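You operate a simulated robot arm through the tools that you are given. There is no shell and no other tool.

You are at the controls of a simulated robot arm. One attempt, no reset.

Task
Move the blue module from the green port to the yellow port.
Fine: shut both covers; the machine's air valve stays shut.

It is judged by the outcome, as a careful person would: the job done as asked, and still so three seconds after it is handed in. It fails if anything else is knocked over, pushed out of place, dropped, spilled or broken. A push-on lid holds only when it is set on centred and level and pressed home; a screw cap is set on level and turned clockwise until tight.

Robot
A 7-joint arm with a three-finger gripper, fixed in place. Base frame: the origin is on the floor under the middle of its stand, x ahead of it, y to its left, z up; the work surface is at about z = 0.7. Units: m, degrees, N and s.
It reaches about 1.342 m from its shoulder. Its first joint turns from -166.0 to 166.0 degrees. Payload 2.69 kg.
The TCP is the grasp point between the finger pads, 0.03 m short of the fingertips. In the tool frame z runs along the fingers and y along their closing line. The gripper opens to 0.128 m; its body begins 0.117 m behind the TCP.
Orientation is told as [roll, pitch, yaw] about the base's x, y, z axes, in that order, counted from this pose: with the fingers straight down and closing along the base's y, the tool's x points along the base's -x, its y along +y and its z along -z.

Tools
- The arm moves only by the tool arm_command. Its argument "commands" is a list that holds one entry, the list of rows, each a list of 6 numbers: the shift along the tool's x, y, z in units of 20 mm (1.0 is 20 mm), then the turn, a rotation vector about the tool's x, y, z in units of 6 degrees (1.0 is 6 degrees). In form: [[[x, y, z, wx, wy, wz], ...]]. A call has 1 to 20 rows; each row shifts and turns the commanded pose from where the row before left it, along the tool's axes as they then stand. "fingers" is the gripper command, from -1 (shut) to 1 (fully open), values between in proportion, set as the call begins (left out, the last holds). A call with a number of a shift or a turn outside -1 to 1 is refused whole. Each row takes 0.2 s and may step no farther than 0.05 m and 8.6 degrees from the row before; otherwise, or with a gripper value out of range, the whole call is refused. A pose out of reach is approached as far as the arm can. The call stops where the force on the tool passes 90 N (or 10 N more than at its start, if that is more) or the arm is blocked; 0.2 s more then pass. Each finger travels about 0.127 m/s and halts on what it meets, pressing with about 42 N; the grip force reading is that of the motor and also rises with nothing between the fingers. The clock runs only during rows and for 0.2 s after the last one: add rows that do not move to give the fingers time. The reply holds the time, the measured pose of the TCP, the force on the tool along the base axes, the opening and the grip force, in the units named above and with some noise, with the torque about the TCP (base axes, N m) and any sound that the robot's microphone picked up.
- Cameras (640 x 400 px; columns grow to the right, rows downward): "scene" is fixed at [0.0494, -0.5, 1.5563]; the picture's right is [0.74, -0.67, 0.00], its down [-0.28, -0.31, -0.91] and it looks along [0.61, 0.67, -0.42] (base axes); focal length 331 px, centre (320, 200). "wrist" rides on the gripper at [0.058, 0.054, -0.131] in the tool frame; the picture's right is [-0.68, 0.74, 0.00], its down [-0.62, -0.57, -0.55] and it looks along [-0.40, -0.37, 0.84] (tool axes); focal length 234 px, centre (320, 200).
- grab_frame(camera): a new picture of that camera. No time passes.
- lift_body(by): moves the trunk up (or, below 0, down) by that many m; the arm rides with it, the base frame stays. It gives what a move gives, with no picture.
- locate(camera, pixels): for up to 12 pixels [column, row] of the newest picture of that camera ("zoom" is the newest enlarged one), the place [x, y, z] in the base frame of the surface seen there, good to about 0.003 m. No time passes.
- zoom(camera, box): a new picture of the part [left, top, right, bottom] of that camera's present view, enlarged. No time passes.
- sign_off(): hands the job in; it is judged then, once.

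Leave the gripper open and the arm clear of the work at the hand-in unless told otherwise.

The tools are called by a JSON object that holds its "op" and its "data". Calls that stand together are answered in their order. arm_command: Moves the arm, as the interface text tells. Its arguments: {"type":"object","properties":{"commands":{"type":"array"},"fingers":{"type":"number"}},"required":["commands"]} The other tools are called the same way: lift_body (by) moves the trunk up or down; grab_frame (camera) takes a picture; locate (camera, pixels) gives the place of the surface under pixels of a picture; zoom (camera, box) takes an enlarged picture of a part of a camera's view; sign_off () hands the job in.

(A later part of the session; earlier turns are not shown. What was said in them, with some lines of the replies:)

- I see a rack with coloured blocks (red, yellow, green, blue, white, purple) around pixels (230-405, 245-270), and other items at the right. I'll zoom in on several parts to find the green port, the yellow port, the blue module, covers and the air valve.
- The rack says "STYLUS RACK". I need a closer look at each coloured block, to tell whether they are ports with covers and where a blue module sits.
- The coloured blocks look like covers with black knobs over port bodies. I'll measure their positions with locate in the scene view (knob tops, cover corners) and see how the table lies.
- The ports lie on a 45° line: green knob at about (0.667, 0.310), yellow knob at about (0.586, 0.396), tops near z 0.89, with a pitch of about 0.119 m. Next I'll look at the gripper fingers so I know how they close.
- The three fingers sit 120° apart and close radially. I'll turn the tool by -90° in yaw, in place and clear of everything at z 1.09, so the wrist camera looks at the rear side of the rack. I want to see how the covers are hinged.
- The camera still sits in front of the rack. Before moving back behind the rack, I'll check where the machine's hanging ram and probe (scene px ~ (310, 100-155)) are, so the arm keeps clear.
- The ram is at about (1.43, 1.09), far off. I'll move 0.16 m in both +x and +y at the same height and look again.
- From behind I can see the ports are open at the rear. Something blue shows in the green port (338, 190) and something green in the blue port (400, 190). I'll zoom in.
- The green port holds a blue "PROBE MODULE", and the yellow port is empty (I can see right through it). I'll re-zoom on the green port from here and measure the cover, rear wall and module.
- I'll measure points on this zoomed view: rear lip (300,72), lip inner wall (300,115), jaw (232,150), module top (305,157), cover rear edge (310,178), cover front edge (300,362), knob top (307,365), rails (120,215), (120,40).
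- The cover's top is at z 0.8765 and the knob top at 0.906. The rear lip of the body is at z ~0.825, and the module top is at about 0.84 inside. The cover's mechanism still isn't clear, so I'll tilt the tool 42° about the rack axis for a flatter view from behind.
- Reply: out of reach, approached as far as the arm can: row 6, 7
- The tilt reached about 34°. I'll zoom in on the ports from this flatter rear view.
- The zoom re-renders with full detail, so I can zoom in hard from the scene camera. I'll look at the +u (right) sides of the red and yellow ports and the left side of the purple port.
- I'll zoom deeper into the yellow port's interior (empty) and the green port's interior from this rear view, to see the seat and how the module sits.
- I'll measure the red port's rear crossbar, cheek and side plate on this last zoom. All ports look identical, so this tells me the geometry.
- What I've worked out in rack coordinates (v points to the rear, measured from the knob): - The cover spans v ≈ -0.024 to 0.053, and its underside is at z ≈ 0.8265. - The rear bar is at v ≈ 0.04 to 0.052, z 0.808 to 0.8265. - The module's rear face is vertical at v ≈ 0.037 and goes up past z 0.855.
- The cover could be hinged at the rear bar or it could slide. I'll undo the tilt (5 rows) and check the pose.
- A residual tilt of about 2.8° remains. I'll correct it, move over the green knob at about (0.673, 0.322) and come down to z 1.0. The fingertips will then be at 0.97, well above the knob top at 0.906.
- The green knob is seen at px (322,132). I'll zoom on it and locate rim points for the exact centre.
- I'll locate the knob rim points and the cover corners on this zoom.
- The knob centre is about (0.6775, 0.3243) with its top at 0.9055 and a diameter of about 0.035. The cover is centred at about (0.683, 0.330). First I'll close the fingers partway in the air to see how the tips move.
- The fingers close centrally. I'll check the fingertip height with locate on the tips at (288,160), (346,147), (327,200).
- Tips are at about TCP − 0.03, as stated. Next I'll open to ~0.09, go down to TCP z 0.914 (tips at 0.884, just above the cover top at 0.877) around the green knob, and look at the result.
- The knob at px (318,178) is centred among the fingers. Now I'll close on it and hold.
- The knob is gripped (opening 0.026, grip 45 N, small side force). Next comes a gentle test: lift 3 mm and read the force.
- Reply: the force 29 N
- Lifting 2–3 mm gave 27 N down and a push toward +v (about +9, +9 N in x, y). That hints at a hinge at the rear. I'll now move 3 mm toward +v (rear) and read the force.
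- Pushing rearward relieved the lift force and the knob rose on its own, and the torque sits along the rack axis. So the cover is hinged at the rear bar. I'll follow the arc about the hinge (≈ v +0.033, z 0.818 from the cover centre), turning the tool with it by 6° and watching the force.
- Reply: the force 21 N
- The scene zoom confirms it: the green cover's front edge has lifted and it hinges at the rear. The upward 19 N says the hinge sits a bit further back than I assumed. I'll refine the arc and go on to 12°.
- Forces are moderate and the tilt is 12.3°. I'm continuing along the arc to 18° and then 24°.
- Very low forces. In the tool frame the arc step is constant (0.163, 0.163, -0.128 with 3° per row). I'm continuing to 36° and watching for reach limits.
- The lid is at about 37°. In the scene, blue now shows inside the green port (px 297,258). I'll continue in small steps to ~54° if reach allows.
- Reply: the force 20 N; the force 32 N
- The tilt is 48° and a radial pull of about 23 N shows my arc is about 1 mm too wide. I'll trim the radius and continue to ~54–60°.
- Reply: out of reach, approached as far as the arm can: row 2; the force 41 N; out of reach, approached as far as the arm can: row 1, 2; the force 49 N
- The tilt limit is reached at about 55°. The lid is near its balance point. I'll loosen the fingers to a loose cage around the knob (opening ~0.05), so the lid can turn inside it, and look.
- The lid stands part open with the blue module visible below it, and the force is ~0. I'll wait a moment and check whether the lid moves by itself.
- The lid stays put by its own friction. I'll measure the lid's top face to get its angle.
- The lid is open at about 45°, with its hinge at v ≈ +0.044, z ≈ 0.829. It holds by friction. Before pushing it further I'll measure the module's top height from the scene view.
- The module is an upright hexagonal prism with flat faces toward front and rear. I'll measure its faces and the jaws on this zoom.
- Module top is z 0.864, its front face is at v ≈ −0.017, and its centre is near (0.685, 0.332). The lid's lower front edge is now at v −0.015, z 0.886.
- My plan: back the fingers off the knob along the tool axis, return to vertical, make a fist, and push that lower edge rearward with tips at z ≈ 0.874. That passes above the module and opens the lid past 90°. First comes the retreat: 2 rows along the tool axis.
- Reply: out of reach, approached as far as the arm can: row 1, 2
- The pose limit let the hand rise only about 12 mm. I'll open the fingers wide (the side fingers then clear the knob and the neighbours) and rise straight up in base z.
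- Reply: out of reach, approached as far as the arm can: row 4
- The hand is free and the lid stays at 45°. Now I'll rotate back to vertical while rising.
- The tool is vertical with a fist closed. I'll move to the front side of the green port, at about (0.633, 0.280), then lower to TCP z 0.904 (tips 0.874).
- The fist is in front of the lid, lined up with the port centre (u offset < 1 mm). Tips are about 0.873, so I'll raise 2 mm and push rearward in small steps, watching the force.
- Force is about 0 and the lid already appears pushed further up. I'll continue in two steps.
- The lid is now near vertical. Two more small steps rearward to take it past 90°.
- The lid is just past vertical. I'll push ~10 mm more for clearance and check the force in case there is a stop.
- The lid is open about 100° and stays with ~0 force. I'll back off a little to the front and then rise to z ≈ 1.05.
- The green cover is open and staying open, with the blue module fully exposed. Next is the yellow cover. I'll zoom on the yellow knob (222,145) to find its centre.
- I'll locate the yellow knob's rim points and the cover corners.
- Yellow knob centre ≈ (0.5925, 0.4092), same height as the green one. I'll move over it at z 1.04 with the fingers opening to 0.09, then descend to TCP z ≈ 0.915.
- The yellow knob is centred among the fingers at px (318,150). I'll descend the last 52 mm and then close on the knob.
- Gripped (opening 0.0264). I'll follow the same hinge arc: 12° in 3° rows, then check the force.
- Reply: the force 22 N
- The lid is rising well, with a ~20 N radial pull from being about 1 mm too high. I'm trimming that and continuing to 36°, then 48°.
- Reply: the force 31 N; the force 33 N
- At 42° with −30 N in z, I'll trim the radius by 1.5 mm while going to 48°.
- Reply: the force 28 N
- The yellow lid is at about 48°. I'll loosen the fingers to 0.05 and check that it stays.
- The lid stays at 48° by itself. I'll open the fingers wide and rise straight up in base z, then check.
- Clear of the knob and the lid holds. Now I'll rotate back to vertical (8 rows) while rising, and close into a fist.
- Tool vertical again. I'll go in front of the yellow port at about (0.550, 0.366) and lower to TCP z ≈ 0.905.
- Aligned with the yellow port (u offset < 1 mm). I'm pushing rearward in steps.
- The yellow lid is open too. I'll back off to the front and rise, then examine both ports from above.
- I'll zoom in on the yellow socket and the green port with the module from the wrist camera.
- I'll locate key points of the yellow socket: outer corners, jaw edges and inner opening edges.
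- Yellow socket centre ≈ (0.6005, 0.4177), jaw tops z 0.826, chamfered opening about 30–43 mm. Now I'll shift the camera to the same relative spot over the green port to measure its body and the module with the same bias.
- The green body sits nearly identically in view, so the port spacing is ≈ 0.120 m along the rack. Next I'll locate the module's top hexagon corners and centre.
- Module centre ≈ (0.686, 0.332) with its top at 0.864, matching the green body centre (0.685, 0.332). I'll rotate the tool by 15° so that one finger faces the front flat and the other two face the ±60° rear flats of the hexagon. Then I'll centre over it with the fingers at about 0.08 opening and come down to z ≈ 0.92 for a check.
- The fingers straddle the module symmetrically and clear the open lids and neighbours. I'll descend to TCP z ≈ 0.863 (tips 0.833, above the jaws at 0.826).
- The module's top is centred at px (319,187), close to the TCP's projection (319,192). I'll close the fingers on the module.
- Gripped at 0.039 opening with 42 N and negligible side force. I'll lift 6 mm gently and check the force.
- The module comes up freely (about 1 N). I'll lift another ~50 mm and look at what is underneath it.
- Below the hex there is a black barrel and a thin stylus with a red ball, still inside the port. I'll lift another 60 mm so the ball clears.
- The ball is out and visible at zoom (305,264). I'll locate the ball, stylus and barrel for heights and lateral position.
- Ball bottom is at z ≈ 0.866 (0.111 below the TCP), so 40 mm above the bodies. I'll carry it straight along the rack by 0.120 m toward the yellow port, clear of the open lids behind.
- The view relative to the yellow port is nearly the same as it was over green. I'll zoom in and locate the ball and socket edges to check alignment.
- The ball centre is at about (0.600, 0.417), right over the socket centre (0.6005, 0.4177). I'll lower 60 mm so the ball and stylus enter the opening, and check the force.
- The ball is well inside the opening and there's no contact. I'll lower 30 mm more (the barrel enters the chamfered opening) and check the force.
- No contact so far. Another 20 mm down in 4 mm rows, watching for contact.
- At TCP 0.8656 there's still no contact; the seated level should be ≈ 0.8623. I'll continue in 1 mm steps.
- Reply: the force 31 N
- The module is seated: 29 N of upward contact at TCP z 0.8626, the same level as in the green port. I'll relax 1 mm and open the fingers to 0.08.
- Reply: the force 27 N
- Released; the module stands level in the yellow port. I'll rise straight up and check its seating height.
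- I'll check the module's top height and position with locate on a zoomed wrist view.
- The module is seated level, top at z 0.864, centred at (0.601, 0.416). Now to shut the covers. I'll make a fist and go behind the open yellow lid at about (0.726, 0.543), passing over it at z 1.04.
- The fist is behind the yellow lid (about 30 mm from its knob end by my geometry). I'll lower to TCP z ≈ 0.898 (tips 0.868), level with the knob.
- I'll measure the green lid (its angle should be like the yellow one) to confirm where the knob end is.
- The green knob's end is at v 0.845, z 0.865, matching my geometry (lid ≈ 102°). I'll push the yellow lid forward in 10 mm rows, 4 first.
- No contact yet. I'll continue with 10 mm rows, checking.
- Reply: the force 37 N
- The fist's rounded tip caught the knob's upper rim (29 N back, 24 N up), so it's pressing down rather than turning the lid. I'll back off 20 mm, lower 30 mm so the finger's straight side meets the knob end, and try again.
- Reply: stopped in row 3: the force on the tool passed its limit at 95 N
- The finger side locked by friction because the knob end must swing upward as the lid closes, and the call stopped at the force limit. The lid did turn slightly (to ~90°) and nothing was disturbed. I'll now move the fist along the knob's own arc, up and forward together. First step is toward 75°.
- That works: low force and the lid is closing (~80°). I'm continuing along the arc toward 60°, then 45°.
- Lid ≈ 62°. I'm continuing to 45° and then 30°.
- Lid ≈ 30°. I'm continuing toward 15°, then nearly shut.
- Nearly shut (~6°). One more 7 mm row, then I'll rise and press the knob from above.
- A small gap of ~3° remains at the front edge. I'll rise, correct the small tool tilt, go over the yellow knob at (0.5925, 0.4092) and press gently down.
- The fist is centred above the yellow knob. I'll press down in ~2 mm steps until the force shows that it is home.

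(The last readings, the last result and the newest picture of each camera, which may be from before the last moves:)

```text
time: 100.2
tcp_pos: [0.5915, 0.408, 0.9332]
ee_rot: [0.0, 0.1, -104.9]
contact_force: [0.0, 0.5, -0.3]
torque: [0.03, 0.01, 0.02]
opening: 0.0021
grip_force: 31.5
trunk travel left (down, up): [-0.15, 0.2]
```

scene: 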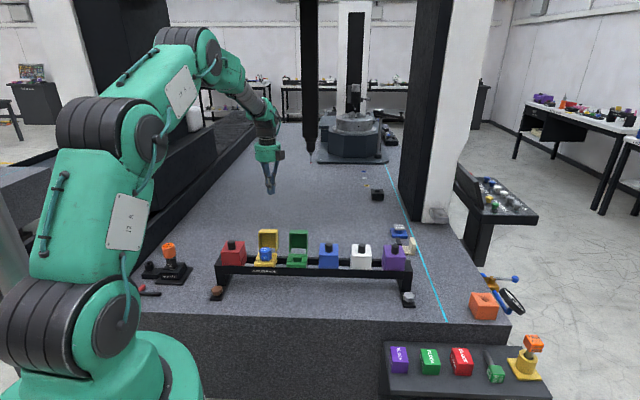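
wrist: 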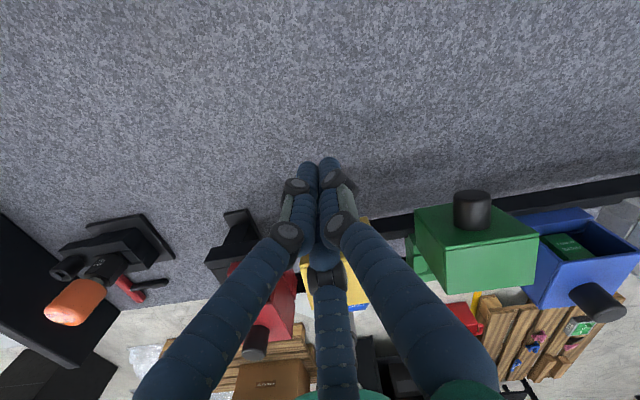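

Still ~0 N at TCP 0.933. I'll look closely at the lid's front gap and the fist/knob contact.

{"op": "zoom", "data": {"camera": "scene", "box": [250, 230, 290, 275]}}

{"op": "grab_frame", "data": {"camera": "wrist"}}

```text
8.89 times, centred on (270, 252) of scene
```

zoom: 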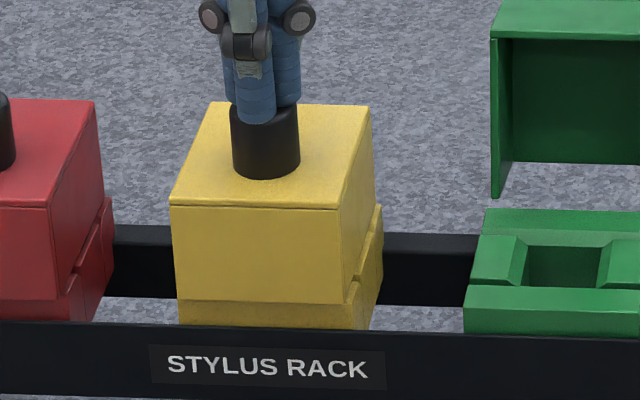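

```text
taken
```

wrist: 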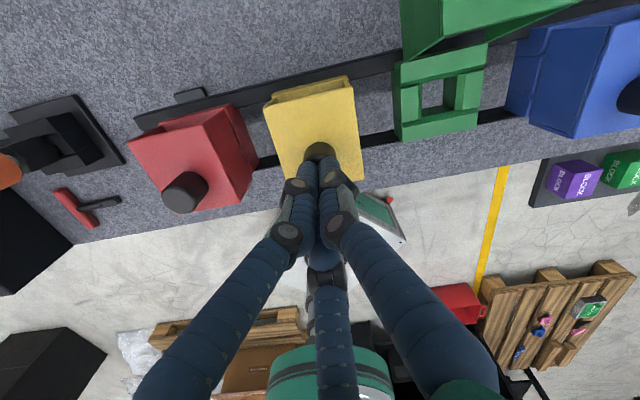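

The yellow lid now looks flush (the front gap is gone). I'll press 1–2 mm more until there is a clear reaction, to be sure it's home.

{"op": "arm_command", "data": {"commands": [[[0, 0, 0.08, 0, 0, 0], [0, 0, 0, 0, 0, 0]]]}}

{"op": "arm_command", "data": {"commands": [[[0, 0, 0.08, 0, 0, 0], [0, 0, 0, 0, 0, 0]]]}}

```text
time: 100.8
tcp_pos: [0.5922, 0.4089, 0.9316]
ee_rot: [-0.2, 0.2, -104.9]
contact_force: [-1.0, -0.3, -0.2]
torque: [-0.01, -0.01, 0.02]
opening: 0.002
grip_force: 31.4
trunk travel left (down, up): [-0.15, 0.2]
```

```text
time: 101.4
tcp_pos: [0.5917, 0.409, 0.9308]
ee_rot: [0.0, 0.0, -104.9]
contact_force: [-3.4, -0.9, 10.0]
torque: [-0.07, 0.14, -0.07]
opening: 0.0063
grip_force: 30.7
trunk travel left (down, up): [-0.15, 0.2]
```

A 10 N reaction now. I'll press another 1 mm, then rise and inspect.

{"op": "arm_command", "data": {"commands": [[[0, 0, 0.06, 0, 0, 0], [0, 0, 0, 0, 0, 0]]]}}

{"op": "arm_command", "data": {"commands": [[[0, 0, -0.5, 0, 0, 0], [0, 0, -1, 0, 0, 0], [0, 0, -1, 0, 0, 0], [0, 0, -1, 0, 0, 0], [0, 0, -1, 0, 0, 0], [0, 0, -1, 0, 0, 0], [0, 0, 0, 0, 0, 0]]]}}

{"op": "zoom", "data": {"camera": "scene", "box": [220, 235, 300, 280]}}

{"op": "grab_frame", "data": {"camera": "wrist"}}

```text
time: 102.0
tcp_pos: [0.5935, 0.4085, 0.93]
ee_rot: [0.0, 0.3, -104.8]
contact_force: [-6.9, -0.6, 22.7]
torque: [-0.04, 0.26, -0.04]
opening: 0.0058
grip_force: 31.6
trunk travel left (down, up): [-0.15, 0.2]
```

```text
time: 103.6
tcp_pos: [0.5925, 0.4088, 1.0396]
ee_rot: [0.0, 0.1, -104.9]
contact_force: [-0.6, -0.1, 0.0]
torque: [0.01, -0.02, -0.01]
opening: 0.0022
grip_force: 31.4
trunk travel left (down, up): [-0.15, 0.2]
```

```text
8.00 times, centred on (260, 258) of scene
```

zoom: 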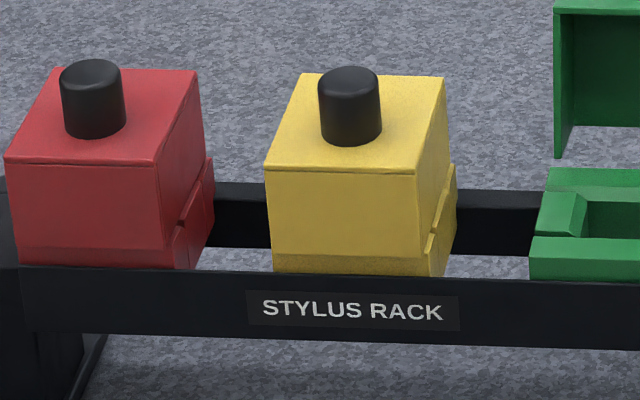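

```text
taken
```

wrist: 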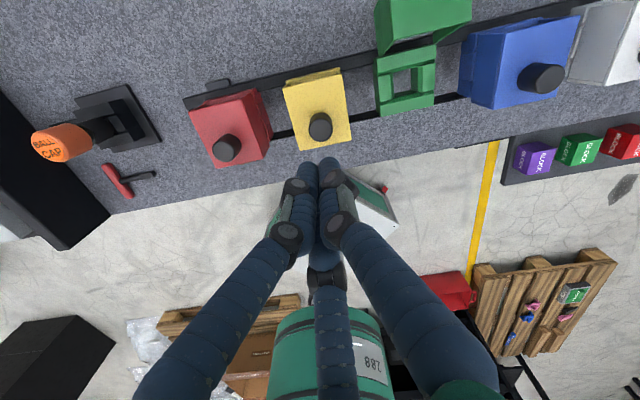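

Yellow cover is shut flush like the untouched red one. Now the green cover: I'll go over and behind it to about (0.811, 0.458) at z 1.04.

{"op": "arm_command", "data": {"commands": [[[0.472, 0.9, 0, 0, 0, 0], [0.472, 0.9, 0, 0, 0, 0], [0.472, 0.9, 0, 0, 0, 0], [0.472, 0.9, 0, 0, 0, 0], [0.472, 0.9, 0, 0, 0, 0], [0.472, 0.9, 0, 0, 0, 0], [0.472, 0.9, 0, 0, 0, 0], [0.472, 0.9, 0, 0, 0, 0], [0.472, 0.9, 0, 0, 0, 0], [0.472, 0.9, 0, 0, 0, 0], [0.472, 0.9, 0, 0, 0, 0], [0, 0, 0, 0, 0, 0]]]}}

{"op": "grab_frame", "data": {"camera": "wrist"}}

```text
time: 106.2
tcp_pos: [0.8107, 0.4553, 1.0377]
ee_rot: [-0.2, 0.1, -104.9]
contact_force: [-0.1, 0.0, -0.1]
torque: [0.02, 0.01, 0.02]
opening: 0.002
grip_force: 31.0
trunk travel left (down, up): [-0.15, 0.2]
```

```text
taken
```

wrist: 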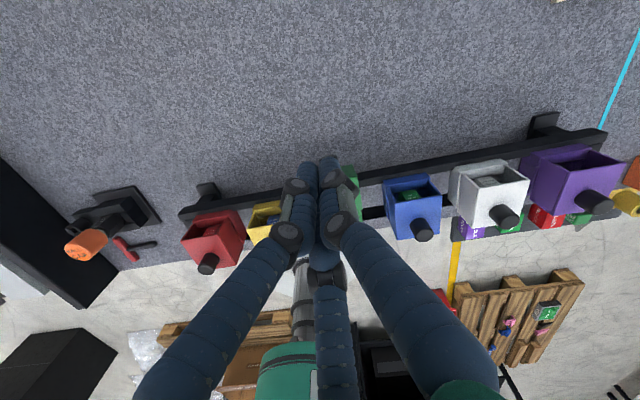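

Positioned behind the green lid (v 0.895, u 0.251). I'll lower to TCP z ≈ 0.873.

{"op": "arm_command", "data": {"commands": [[[0, 0, 0.8235, 0, 0, 0], [0, 0, 0.8235, 0, 0, 0], [0, 0, 0.8235, 0, 0, 0], [0, 0, 0.8235, 0, 0, 0], [0, 0, 0.8235, 0, 0, 0], [0, 0, 0.8235, 0, 0, 0], [0, 0, 0.8235, 0, 0, 0], [0, 0, 0.8235, 0, 0, 0], [0, 0, 0.8235, 0, 0, 0], [0, 0, 0.8235, 0, 0, 0], [0, 0, 0, 0, 0, 0]]]}}

{"op": "zoom", "data": {"camera": "scene", "box": [250, 190, 360, 290]}}

```text
time: 108.6
tcp_pos: [0.811, 0.4577, 0.8746]
ee_rot: [-0.1, 0.2, -105.0]
contact_force: [0.4, 0.8, 0.1]
torque: [-0.01, 0.03, -0.01]
opening: 0.002
grip_force: 31.3
trunk travel left (down, up): [-0.15, 0.2]
```

```text
4.00 times, centred on (305, 240) of scene
```

zoom: 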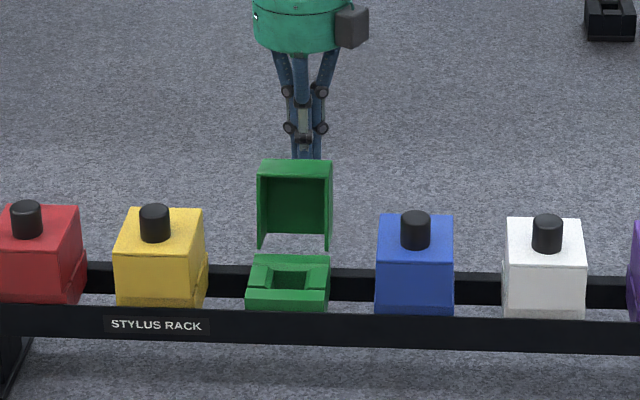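

The fist is at knob level behind the green lid. I'll approach forward 30 mm to near contact and check the force.

{"op": "arm_command", "data": {"commands": [[[-0.433, -0.25, 0, 0, 0, 0], [-0.433, -0.25, 0, 0, 0, 0], [-0.39, -0.225, 0, 0, 0, 0], [0, 0, 0, 0, 0, 0]]]}}

```text
time: 109.6
tcp_pos: [0.7901, 0.4361, 0.8749]
ee_rot: [0.0, 0.1, -104.9]
contact_force: [-0.8, 0.1, 0.1]
torque: [-0.02, -0.04, 0.0]
opening: 0.0019
grip_force: 32.1
trunk travel left (down, up): [-0.15, 0.2]
```

No contact yet at v 0.867. I'll start the up-and-forward arc in small rows.

{"op": "arm_command", "data": {"commands": [[[-0.17, -0.098, -0.2, 0, 0, 0], [-0.17, -0.098, -0.2, 0, 0, 0], [-0.17, -0.098, -0.2, 0, 0, 0], [0, 0, 0, 0, 0, 0]]]}}

{"op": "zoom", "data": {"camera": "scene", "box": [250, 190, 360, 290]}}

```text
time: 110.6
tcp_pos: [0.7818, 0.429, 0.8876]
ee_rot: [0.0, 0.1, -105.0]
contact_force: [9.7, 5.6, 8.7]
torque: [-0.09, 0.07, 0.07]
opening: 0.0022
grip_force: 31.8
trunk travel left (down, up): [-0.15, 0.2]
```

```text
4.00 times, centred on (305, 240) of scene
```

zoom: 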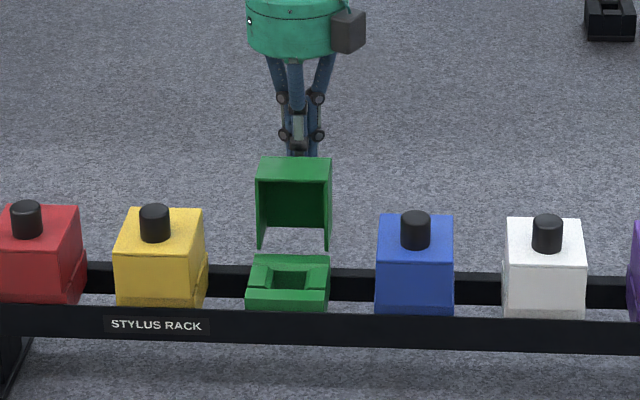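

Contact is made (11 N) and the lid is turning. I'm continuing along the arc with a bit more lift.

{"op": "arm_command", "data": {"commands": [[[-0.15, -0.087, -0.26, 0, 0, 0], [-0.18, -0.104, -0.25, 0, 0, 0], [-0.2, -0.115, -0.24, 0, 0, 0], [0, 0, 0, 0, 0, 0]]]}}

{"op": "zoom", "data": {"camera": "scene", "box": [250, 190, 360, 290]}}

```text
time: 111.6
tcp_pos: [0.772, 0.4187, 0.9005]
ee_rot: [-0.2, 0.1, -104.9]
contact_force: [-0.2, -0.6, -0.1]
torque: [0.02, -0.04, 0.04]
opening: 0.002
grip_force: 31.8
trunk travel left (down, up): [-0.15, 0.2]
```

```text
4.00 times, centred on (305, 240) of scene
```

zoom: 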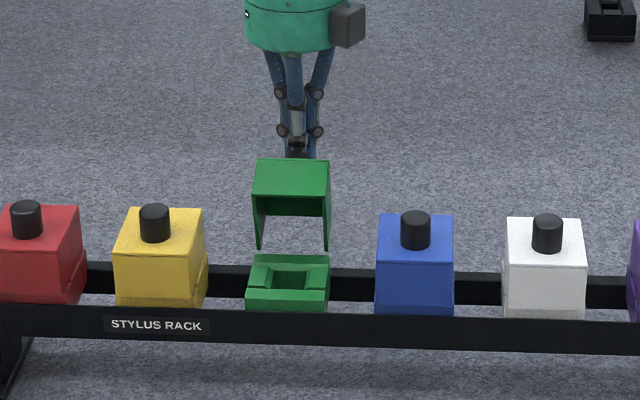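

Lid ≈ 70° with no force. I'm continuing to 60°, then 45°.

{"op": "arm_command", "data": {"commands": [[[-0.208, -0.12, -0.225, 0, 0, 0], [-0.208, -0.12, -0.225, 0, 0, 0], [-0.208, -0.12, -0.225, 0, 0, 0], [0, 0, 0, 0, 0, 0]]]}}

{"op": "arm_command", "data": {"commands": [[[-0.28, -0.162, -0.16, 0, 0, 0], [-0.28, -0.162, -0.16, 0, 0, 0], [-0.28, -0.162, -0.16, 0, 0, 0], [0, 0, 0, 0, 0, 0]]]}}

{"op": "zoom", "data": {"camera": "scene", "box": [250, 190, 360, 290]}}

```text
time: 112.6
tcp_pos: [0.7616, 0.4082, 0.9158]
ee_rot: [-0.1, 0.2, -104.9]
contact_force: [-0.2, 1.0, 0.1]
torque: [0.0, -0.03, 0.01]
opening: 0.0022
grip_force: 31.2
trunk travel left (down, up): [-0.15, 0.2]
```

```text
time: 113.6
tcp_pos: [0.7484, 0.3935, 0.9243]
ee_rot: [-0.1, 0.2, -104.9]
contact_force: [-0.2, 0.8, 0.5]
torque: [0.02, -0.01, 0.01]
opening: 0.002
grip_force: 31.0
trunk travel left (down, up): [-0.15, 0.2]
```

```text
4.00 times, centred on (305, 240) of scene
```

zoom: 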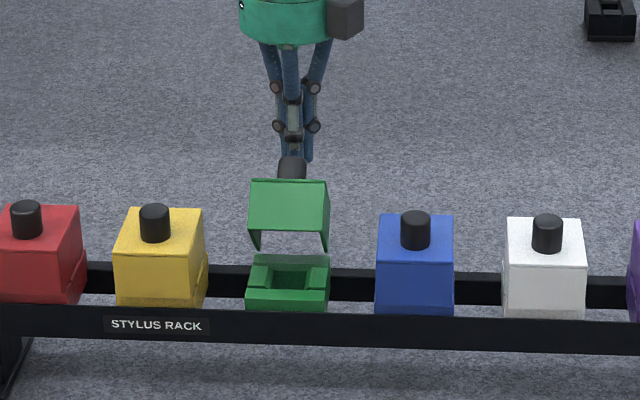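

Lid ≈ 47° and easy. I'm continuing to 30° and 15°.

{"op": "arm_command", "data": {"commands": [[[-0.309, -0.178, -0.06, 0, 0, 0], [-0.309, -0.178, -0.06, 0, 0, 0], [-0.309, -0.178, -0.06, 0, 0, 0], [0, 0, 0, 0, 0, 0]]]}}

{"op": "arm_command", "data": {"commands": [[[-0.318, -0.183, 0, 0, 0, 0], [-0.318, -0.183, 0, 0, 0, 0], [-0.318, -0.183, 0, 0, 0, 0], [0, 0, 0, 0, 0, 0]]]}}

{"op": "zoom", "data": {"camera": "scene", "box": [250, 190, 360, 290]}}

```text
time: 114.6
tcp_pos: [0.7338, 0.3788, 0.9288]
ee_rot: [0.0, 0.1, -104.9]
contact_force: [0.6, 0.3, 0.1]
torque: [0.01, -0.02, 0.0]
opening: 0.0022
grip_force: 31.1
trunk travel left (down, up): [-0.15, 0.2]
```

```text
time: 115.6
tcp_pos: [0.718, 0.365, 0.9283]
ee_rot: [-0.1, 0.1, -104.9]
contact_force: [-0.3, 0.3, 0.5]
torque: [-0.01, -0.01, 0.01]
opening: 0.002
grip_force: 31.0
trunk travel left (down, up): [-0.15, 0.2]
```

```text
4.00 times, centred on (305, 240) of scene
```

zoom: 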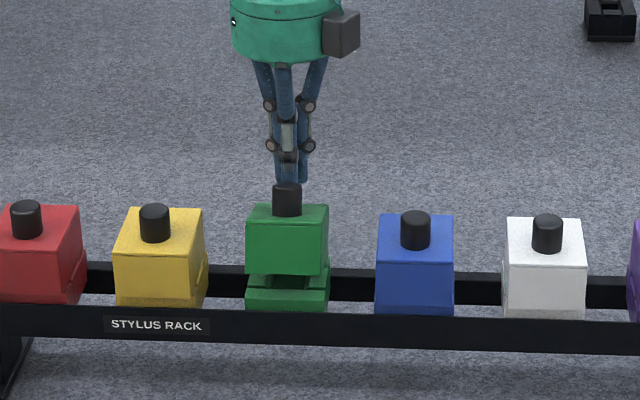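

Lid ≈ 15°. I'll bring it nearly shut the same way as the yellow one.

{"op": "arm_command", "data": {"commands": [[[-0.303, -0.175, 0.1, 0, 0, 0], [-0.303, -0.175, 0.1, 0, 0, 0], [-0.26, -0.15, 0.06, 0, 0, 0], [0, 0, 0, 0, 0, 0]]]}}

{"op": "zoom", "data": {"camera": "scene", "box": [260, 215, 340, 285]}}

```text
time: 116.6
tcp_pos: [0.7046, 0.3506, 0.9229]
ee_rot: [-0.2, 0.1, -104.9]
contact_force: [-0.1, -0.3, 1.2]
torque: [0.02, -0.03, 0.01]
opening: 0.0017
grip_force: 31.5
trunk travel left (down, up): [-0.15, 0.2]
```

```text
5.71 times, centred on (300, 250) of scene
```

zoom: 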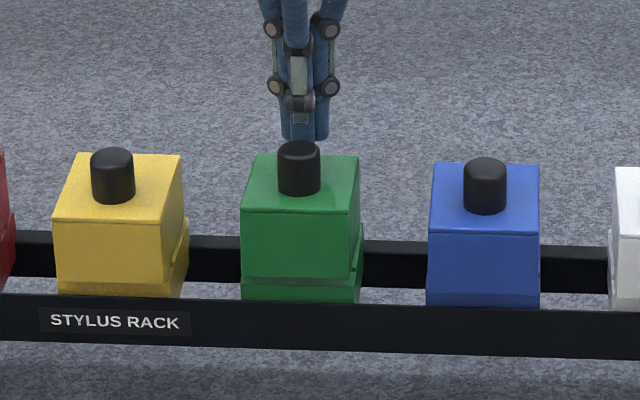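

Almost shut. I'll rise, move over the green knob at (0.6775, 0.3243), lower to just above it, and then press down gently.

{"op": "arm_command", "data": {"commands": [[[0, 0, -0.85, 0, 0, 0], [0, 0, -0.85, 0, 0, 0], [-0.81, -0.485, 0, 0, 0, 0], [-0.81, -0.485, 0, 0, 0, 0], [0, 0, 0.5, 0, 0, 0], [0, 0, 0.4, 0, 0, 0], [0, 0, 0, 0, 0, 0]]]}}

{"op": "zoom", "data": {"camera": "scene", "box": [260, 205, 340, 285]}}

```text
time: 118.2
tcp_pos: [0.6767, 0.3243, 0.9388]
ee_rot: [-0.1, 0.0, -104.9]
contact_force: [-0.2, 0.4, 0.7]
torque: [-0.03, 0.01, -0.03]
opening: 0.0023
grip_force: 31.9
trunk travel left (down, up): [-0.15, 0.2]
```

```text
5.00 times, centred on (300, 245) of scene
```

zoom: 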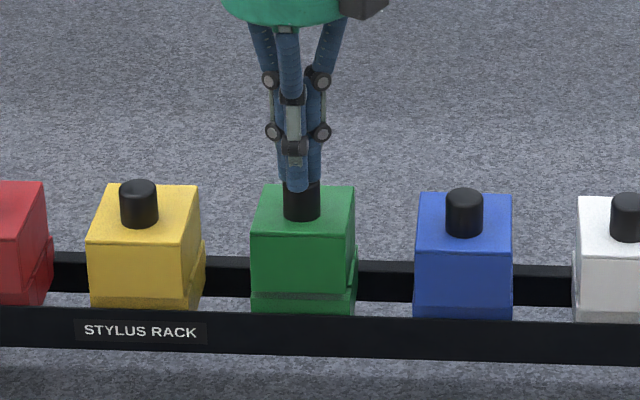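

Centred above the green knob. I'm pressing down in small steps until there is a clear reaction.

{"op": "arm_command", "data": {"commands": [[[0, 0, 0.1, 0, 0, 0], [0, 0, 0.1, 0, 0, 0], [0, 0, 0.08, 0, 0, 0], [0, 0, 0, 0, 0, 0]]]}}

{"op": "arm_command", "data": {"commands": [[[0, 0, 0.08, 0, 0, 0], [0, 0, 0.05, 0, 0, 0], [0, 0, 0, 0, 0, 0]]]}}

```text
time: 119.2
tcp_pos: [0.6775, 0.3233, 0.9328]
ee_rot: [-0.1, 0.2, -104.9]
contact_force: [-1.3, -0.4, 0.3]
torque: [-0.01, -0.01, -0.01]
opening: 0.0018
grip_force: 31.5
trunk travel left (down, up): [-0.15, 0.2]
```

```text
time: 120.0
tcp_pos: [0.6772, 0.3231, 0.9306]
ee_rot: [0.0, 0.0, -104.9]
contact_force: [-2.2, -0.6, 6.3]
torque: [-0.03, 0.08, -0.03]
opening: 0.0061
grip_force: 31.1
trunk travel left (down, up): [-0.15, 0.2]
```

A 6 N reaction at the same height as for yellow. I'll press about 1.5 mm more, then rise and inspect.

{"op": "arm_command", "data": {"commands": [[[0, 0, 0.08, 0, 0, 0], [0, 0, 0, 0, 0, 0]]]}}

{"op": "arm_command", "data": {"commands": [[[0, 0, -0.5, 0, 0, 0], [0, 0, -1, 0, 0, 0], [0, 0, -1, 0, 0, 0], [0, 0, -1, 0, 0, 0], [0, 0, -1, 0, 0, 0], [0, 0, -1, 0, 0, 0], [0, 0, -1, 0, 0, 0], [0, 0, -1, 0, 0, 0], [0, 0, 0, 0, 0, 0]]]}}

{"op": "zoom", "data": {"camera": "scene", "box": [240, 235, 320, 285]}}

{"op": "grab_frame", "data": {"camera": "wrist"}}

```text
time: 120.6
tcp_pos: [0.6766, 0.3238, 0.9308]
ee_rot: [0.1, 0.3, -104.9]
contact_force: [-4.9, 0.8, 18.4]
torque: [-0.07, 0.12, -0.02]
opening: 0.0058
grip_force: 31.3
trunk travel left (down, up): [-0.15, 0.2]
```

```text
time: 122.6
tcp_pos: [0.6768, 0.3238, 1.0802]
ee_rot: [0.0, 0.1, -104.9]
contact_force: [-0.7, 0.1, 1.6]
torque: [0.03, -0.01, -0.01]
opening: 0.002
grip_force: 31.5
trunk travel left (down, up): [-0.15, 0.2]
```

```text
8.00 times, centred on (280, 260) of scene
```

zoom: 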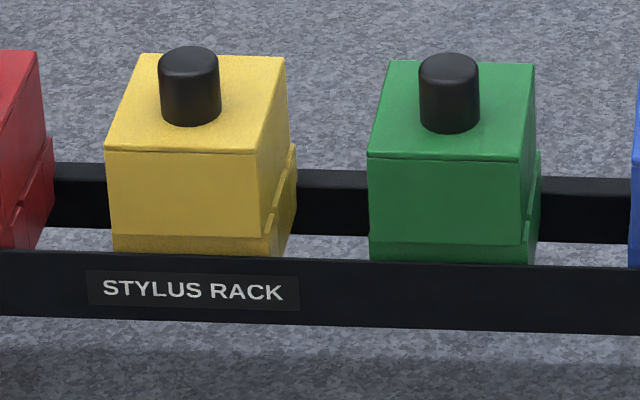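

```text
taken
```

wrist: 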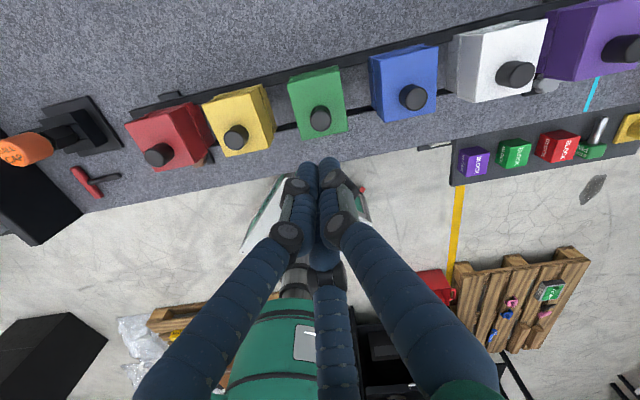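

Both covers look flush. I'll open the gripper while rising to z ≈ 1.16, then verify cover heights and the surroundings.

{"op": "arm_command", "data": {"commands": [[[0, 0, -1, 0, 0, 0], [0, 0, -1, 0, 0, 0], [0, 0, -1, 0, 0, 0], [0, 0, -1, 0, 0, 0], [0, 0, 0, 0, 0, 0]]], "fingers": 1}}

{"op": "grab_frame", "data": {"camera": "scene"}}

{"op": "locate", "data": {"camera": "scene", "pixels": [[234, 258], [265, 257], [297, 258], [329, 259], [360, 260]]}}

{"op": "zoom", "data": {"camera": "scene", "box": [440, 150, 560, 330]}}

{"op": "zoom", "data": {"camera": "wrist", "box": [180, 60, 380, 180]}}

```text
time: 123.8
tcp_pos: [0.6761, 0.324, 1.1604]
ee_rot: [-0.1, 0.2, -104.9]
contact_force: [-0.2, -0.7, 0.9]
torque: [0.02, -0.06, 0.0]
opening: 0.128
grip_force: 0.0
trunk travel left (down, up): [-0.15, 0.2]
```

```text
taken
```

scene: 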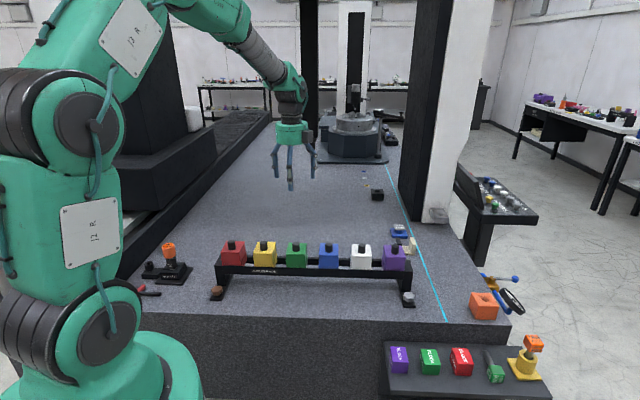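

```text
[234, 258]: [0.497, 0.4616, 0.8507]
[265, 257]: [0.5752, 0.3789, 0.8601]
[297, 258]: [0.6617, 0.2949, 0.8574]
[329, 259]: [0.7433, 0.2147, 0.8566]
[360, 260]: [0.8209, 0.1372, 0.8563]
```

```text
2.22 times, centred on (500, 240) of scene
```

zoom: 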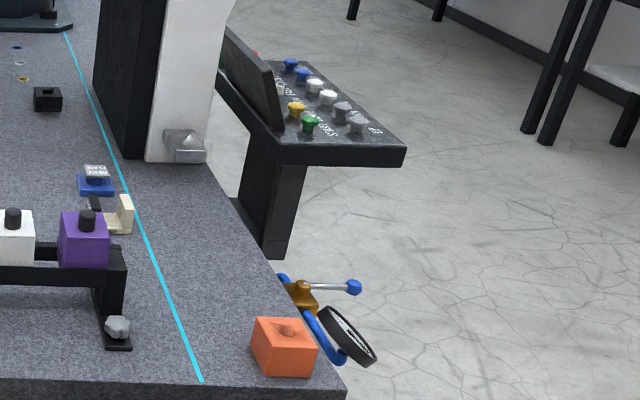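

```text
3.20 times, centred on (280, 120) of wrist
```

zoom: 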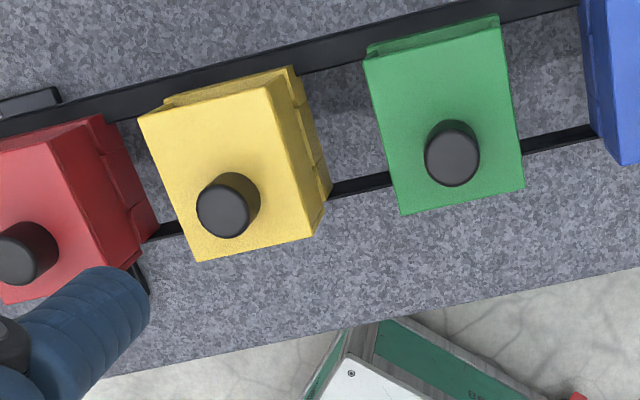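

Everything else looks as at the start, and the valve handle is unchanged. I'll verify both covers are level by locating their top corners (expected z ≈ 0.877 front and rear).

{"op": "locate", "data": {"camera": "zoom", "pixels": [[155, 122], [265, 95], [205, 250], [303, 232], [378, 66], [490, 35], [408, 205], [512, 182], [224, 212], [452, 160], [606, 60], [625, 150]]}}

{"op": "zoom", "data": {"camera": "scene", "box": [200, 220, 430, 320]}}

```text
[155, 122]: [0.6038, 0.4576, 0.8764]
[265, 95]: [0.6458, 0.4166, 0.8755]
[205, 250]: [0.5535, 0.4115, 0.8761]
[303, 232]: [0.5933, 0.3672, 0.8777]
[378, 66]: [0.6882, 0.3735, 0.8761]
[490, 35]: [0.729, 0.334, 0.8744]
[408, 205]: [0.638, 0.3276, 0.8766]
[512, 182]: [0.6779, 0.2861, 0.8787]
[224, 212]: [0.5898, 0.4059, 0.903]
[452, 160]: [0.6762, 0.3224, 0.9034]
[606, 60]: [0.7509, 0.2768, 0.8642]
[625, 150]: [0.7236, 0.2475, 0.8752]
```

```text
2.78 times, centred on (315, 270) of scene
```

zoom: 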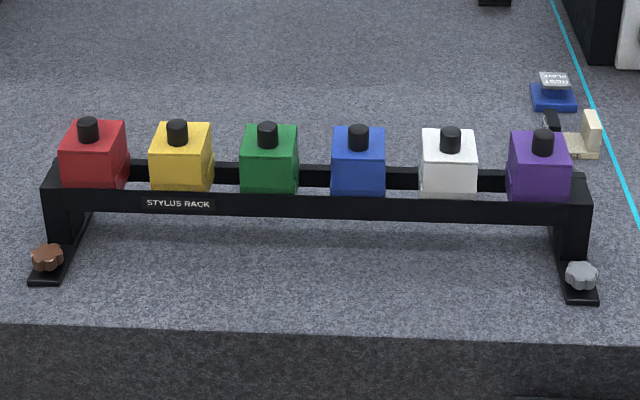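

The heights agree within noise. One last close comparison of the green and yellow front seams against the untouched blue port.

{"op": "zoom", "data": {"camera": "scene", "box": [280, 240, 345, 275]}}

{"op": "zoom", "data": {"camera": "scene", "box": [218, 240, 283, 275]}}

```text
9.85 times, centred on (312, 258) of scene
```

zoom: 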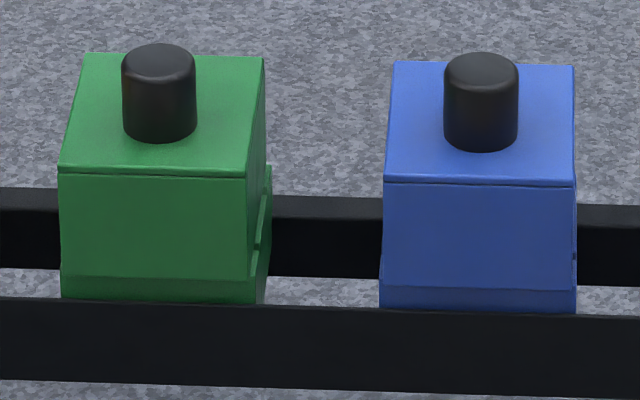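

```text
9.85 times, centred on (250, 258) of scene
```

zoom: 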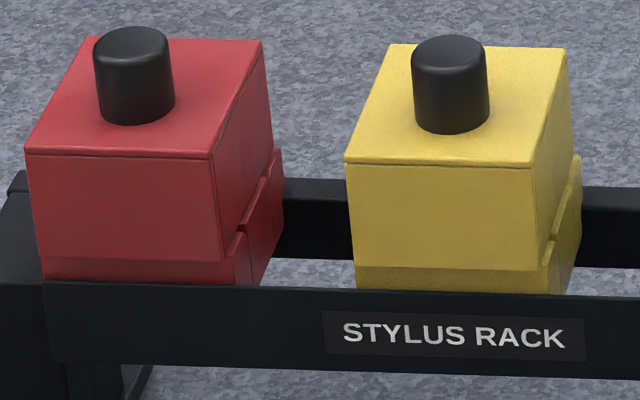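

Both seams match the untouched neighbours, so the two covers are shut. The blue module is seated in the yellow port, the air valve was never touched, and the gripper is open with the arm clear at z 1.16. I'm handing the job in.

{"op": "sign_off", "data": {}}

```text
The job is handed in.
```

The blue module is now in the yellow port, and both the green and yellow covers are shut. I've handed the job in but haven't seen the judgement.

- **Module:** it came out of the green port freely. It sits level in the yellow port at the same height it had in the green one.
- **Covers:** I pressed each one down until it pushed back at about 20 N. Their front seams look the same as the untouched ports beside them.
- **Force stop:** my first tries at closing the yellow cover jammed, and one tripped the 90 N force limit. The hand backed off and closed it along its hinge path instead. I saw no damage or shift afterwards.
- **Surroundings:** the air valve was not touched and its handle looks unchanged. The rest of the scene looks the same as at the start.
- **Arm:** the gripper is open and held clear above the rack.
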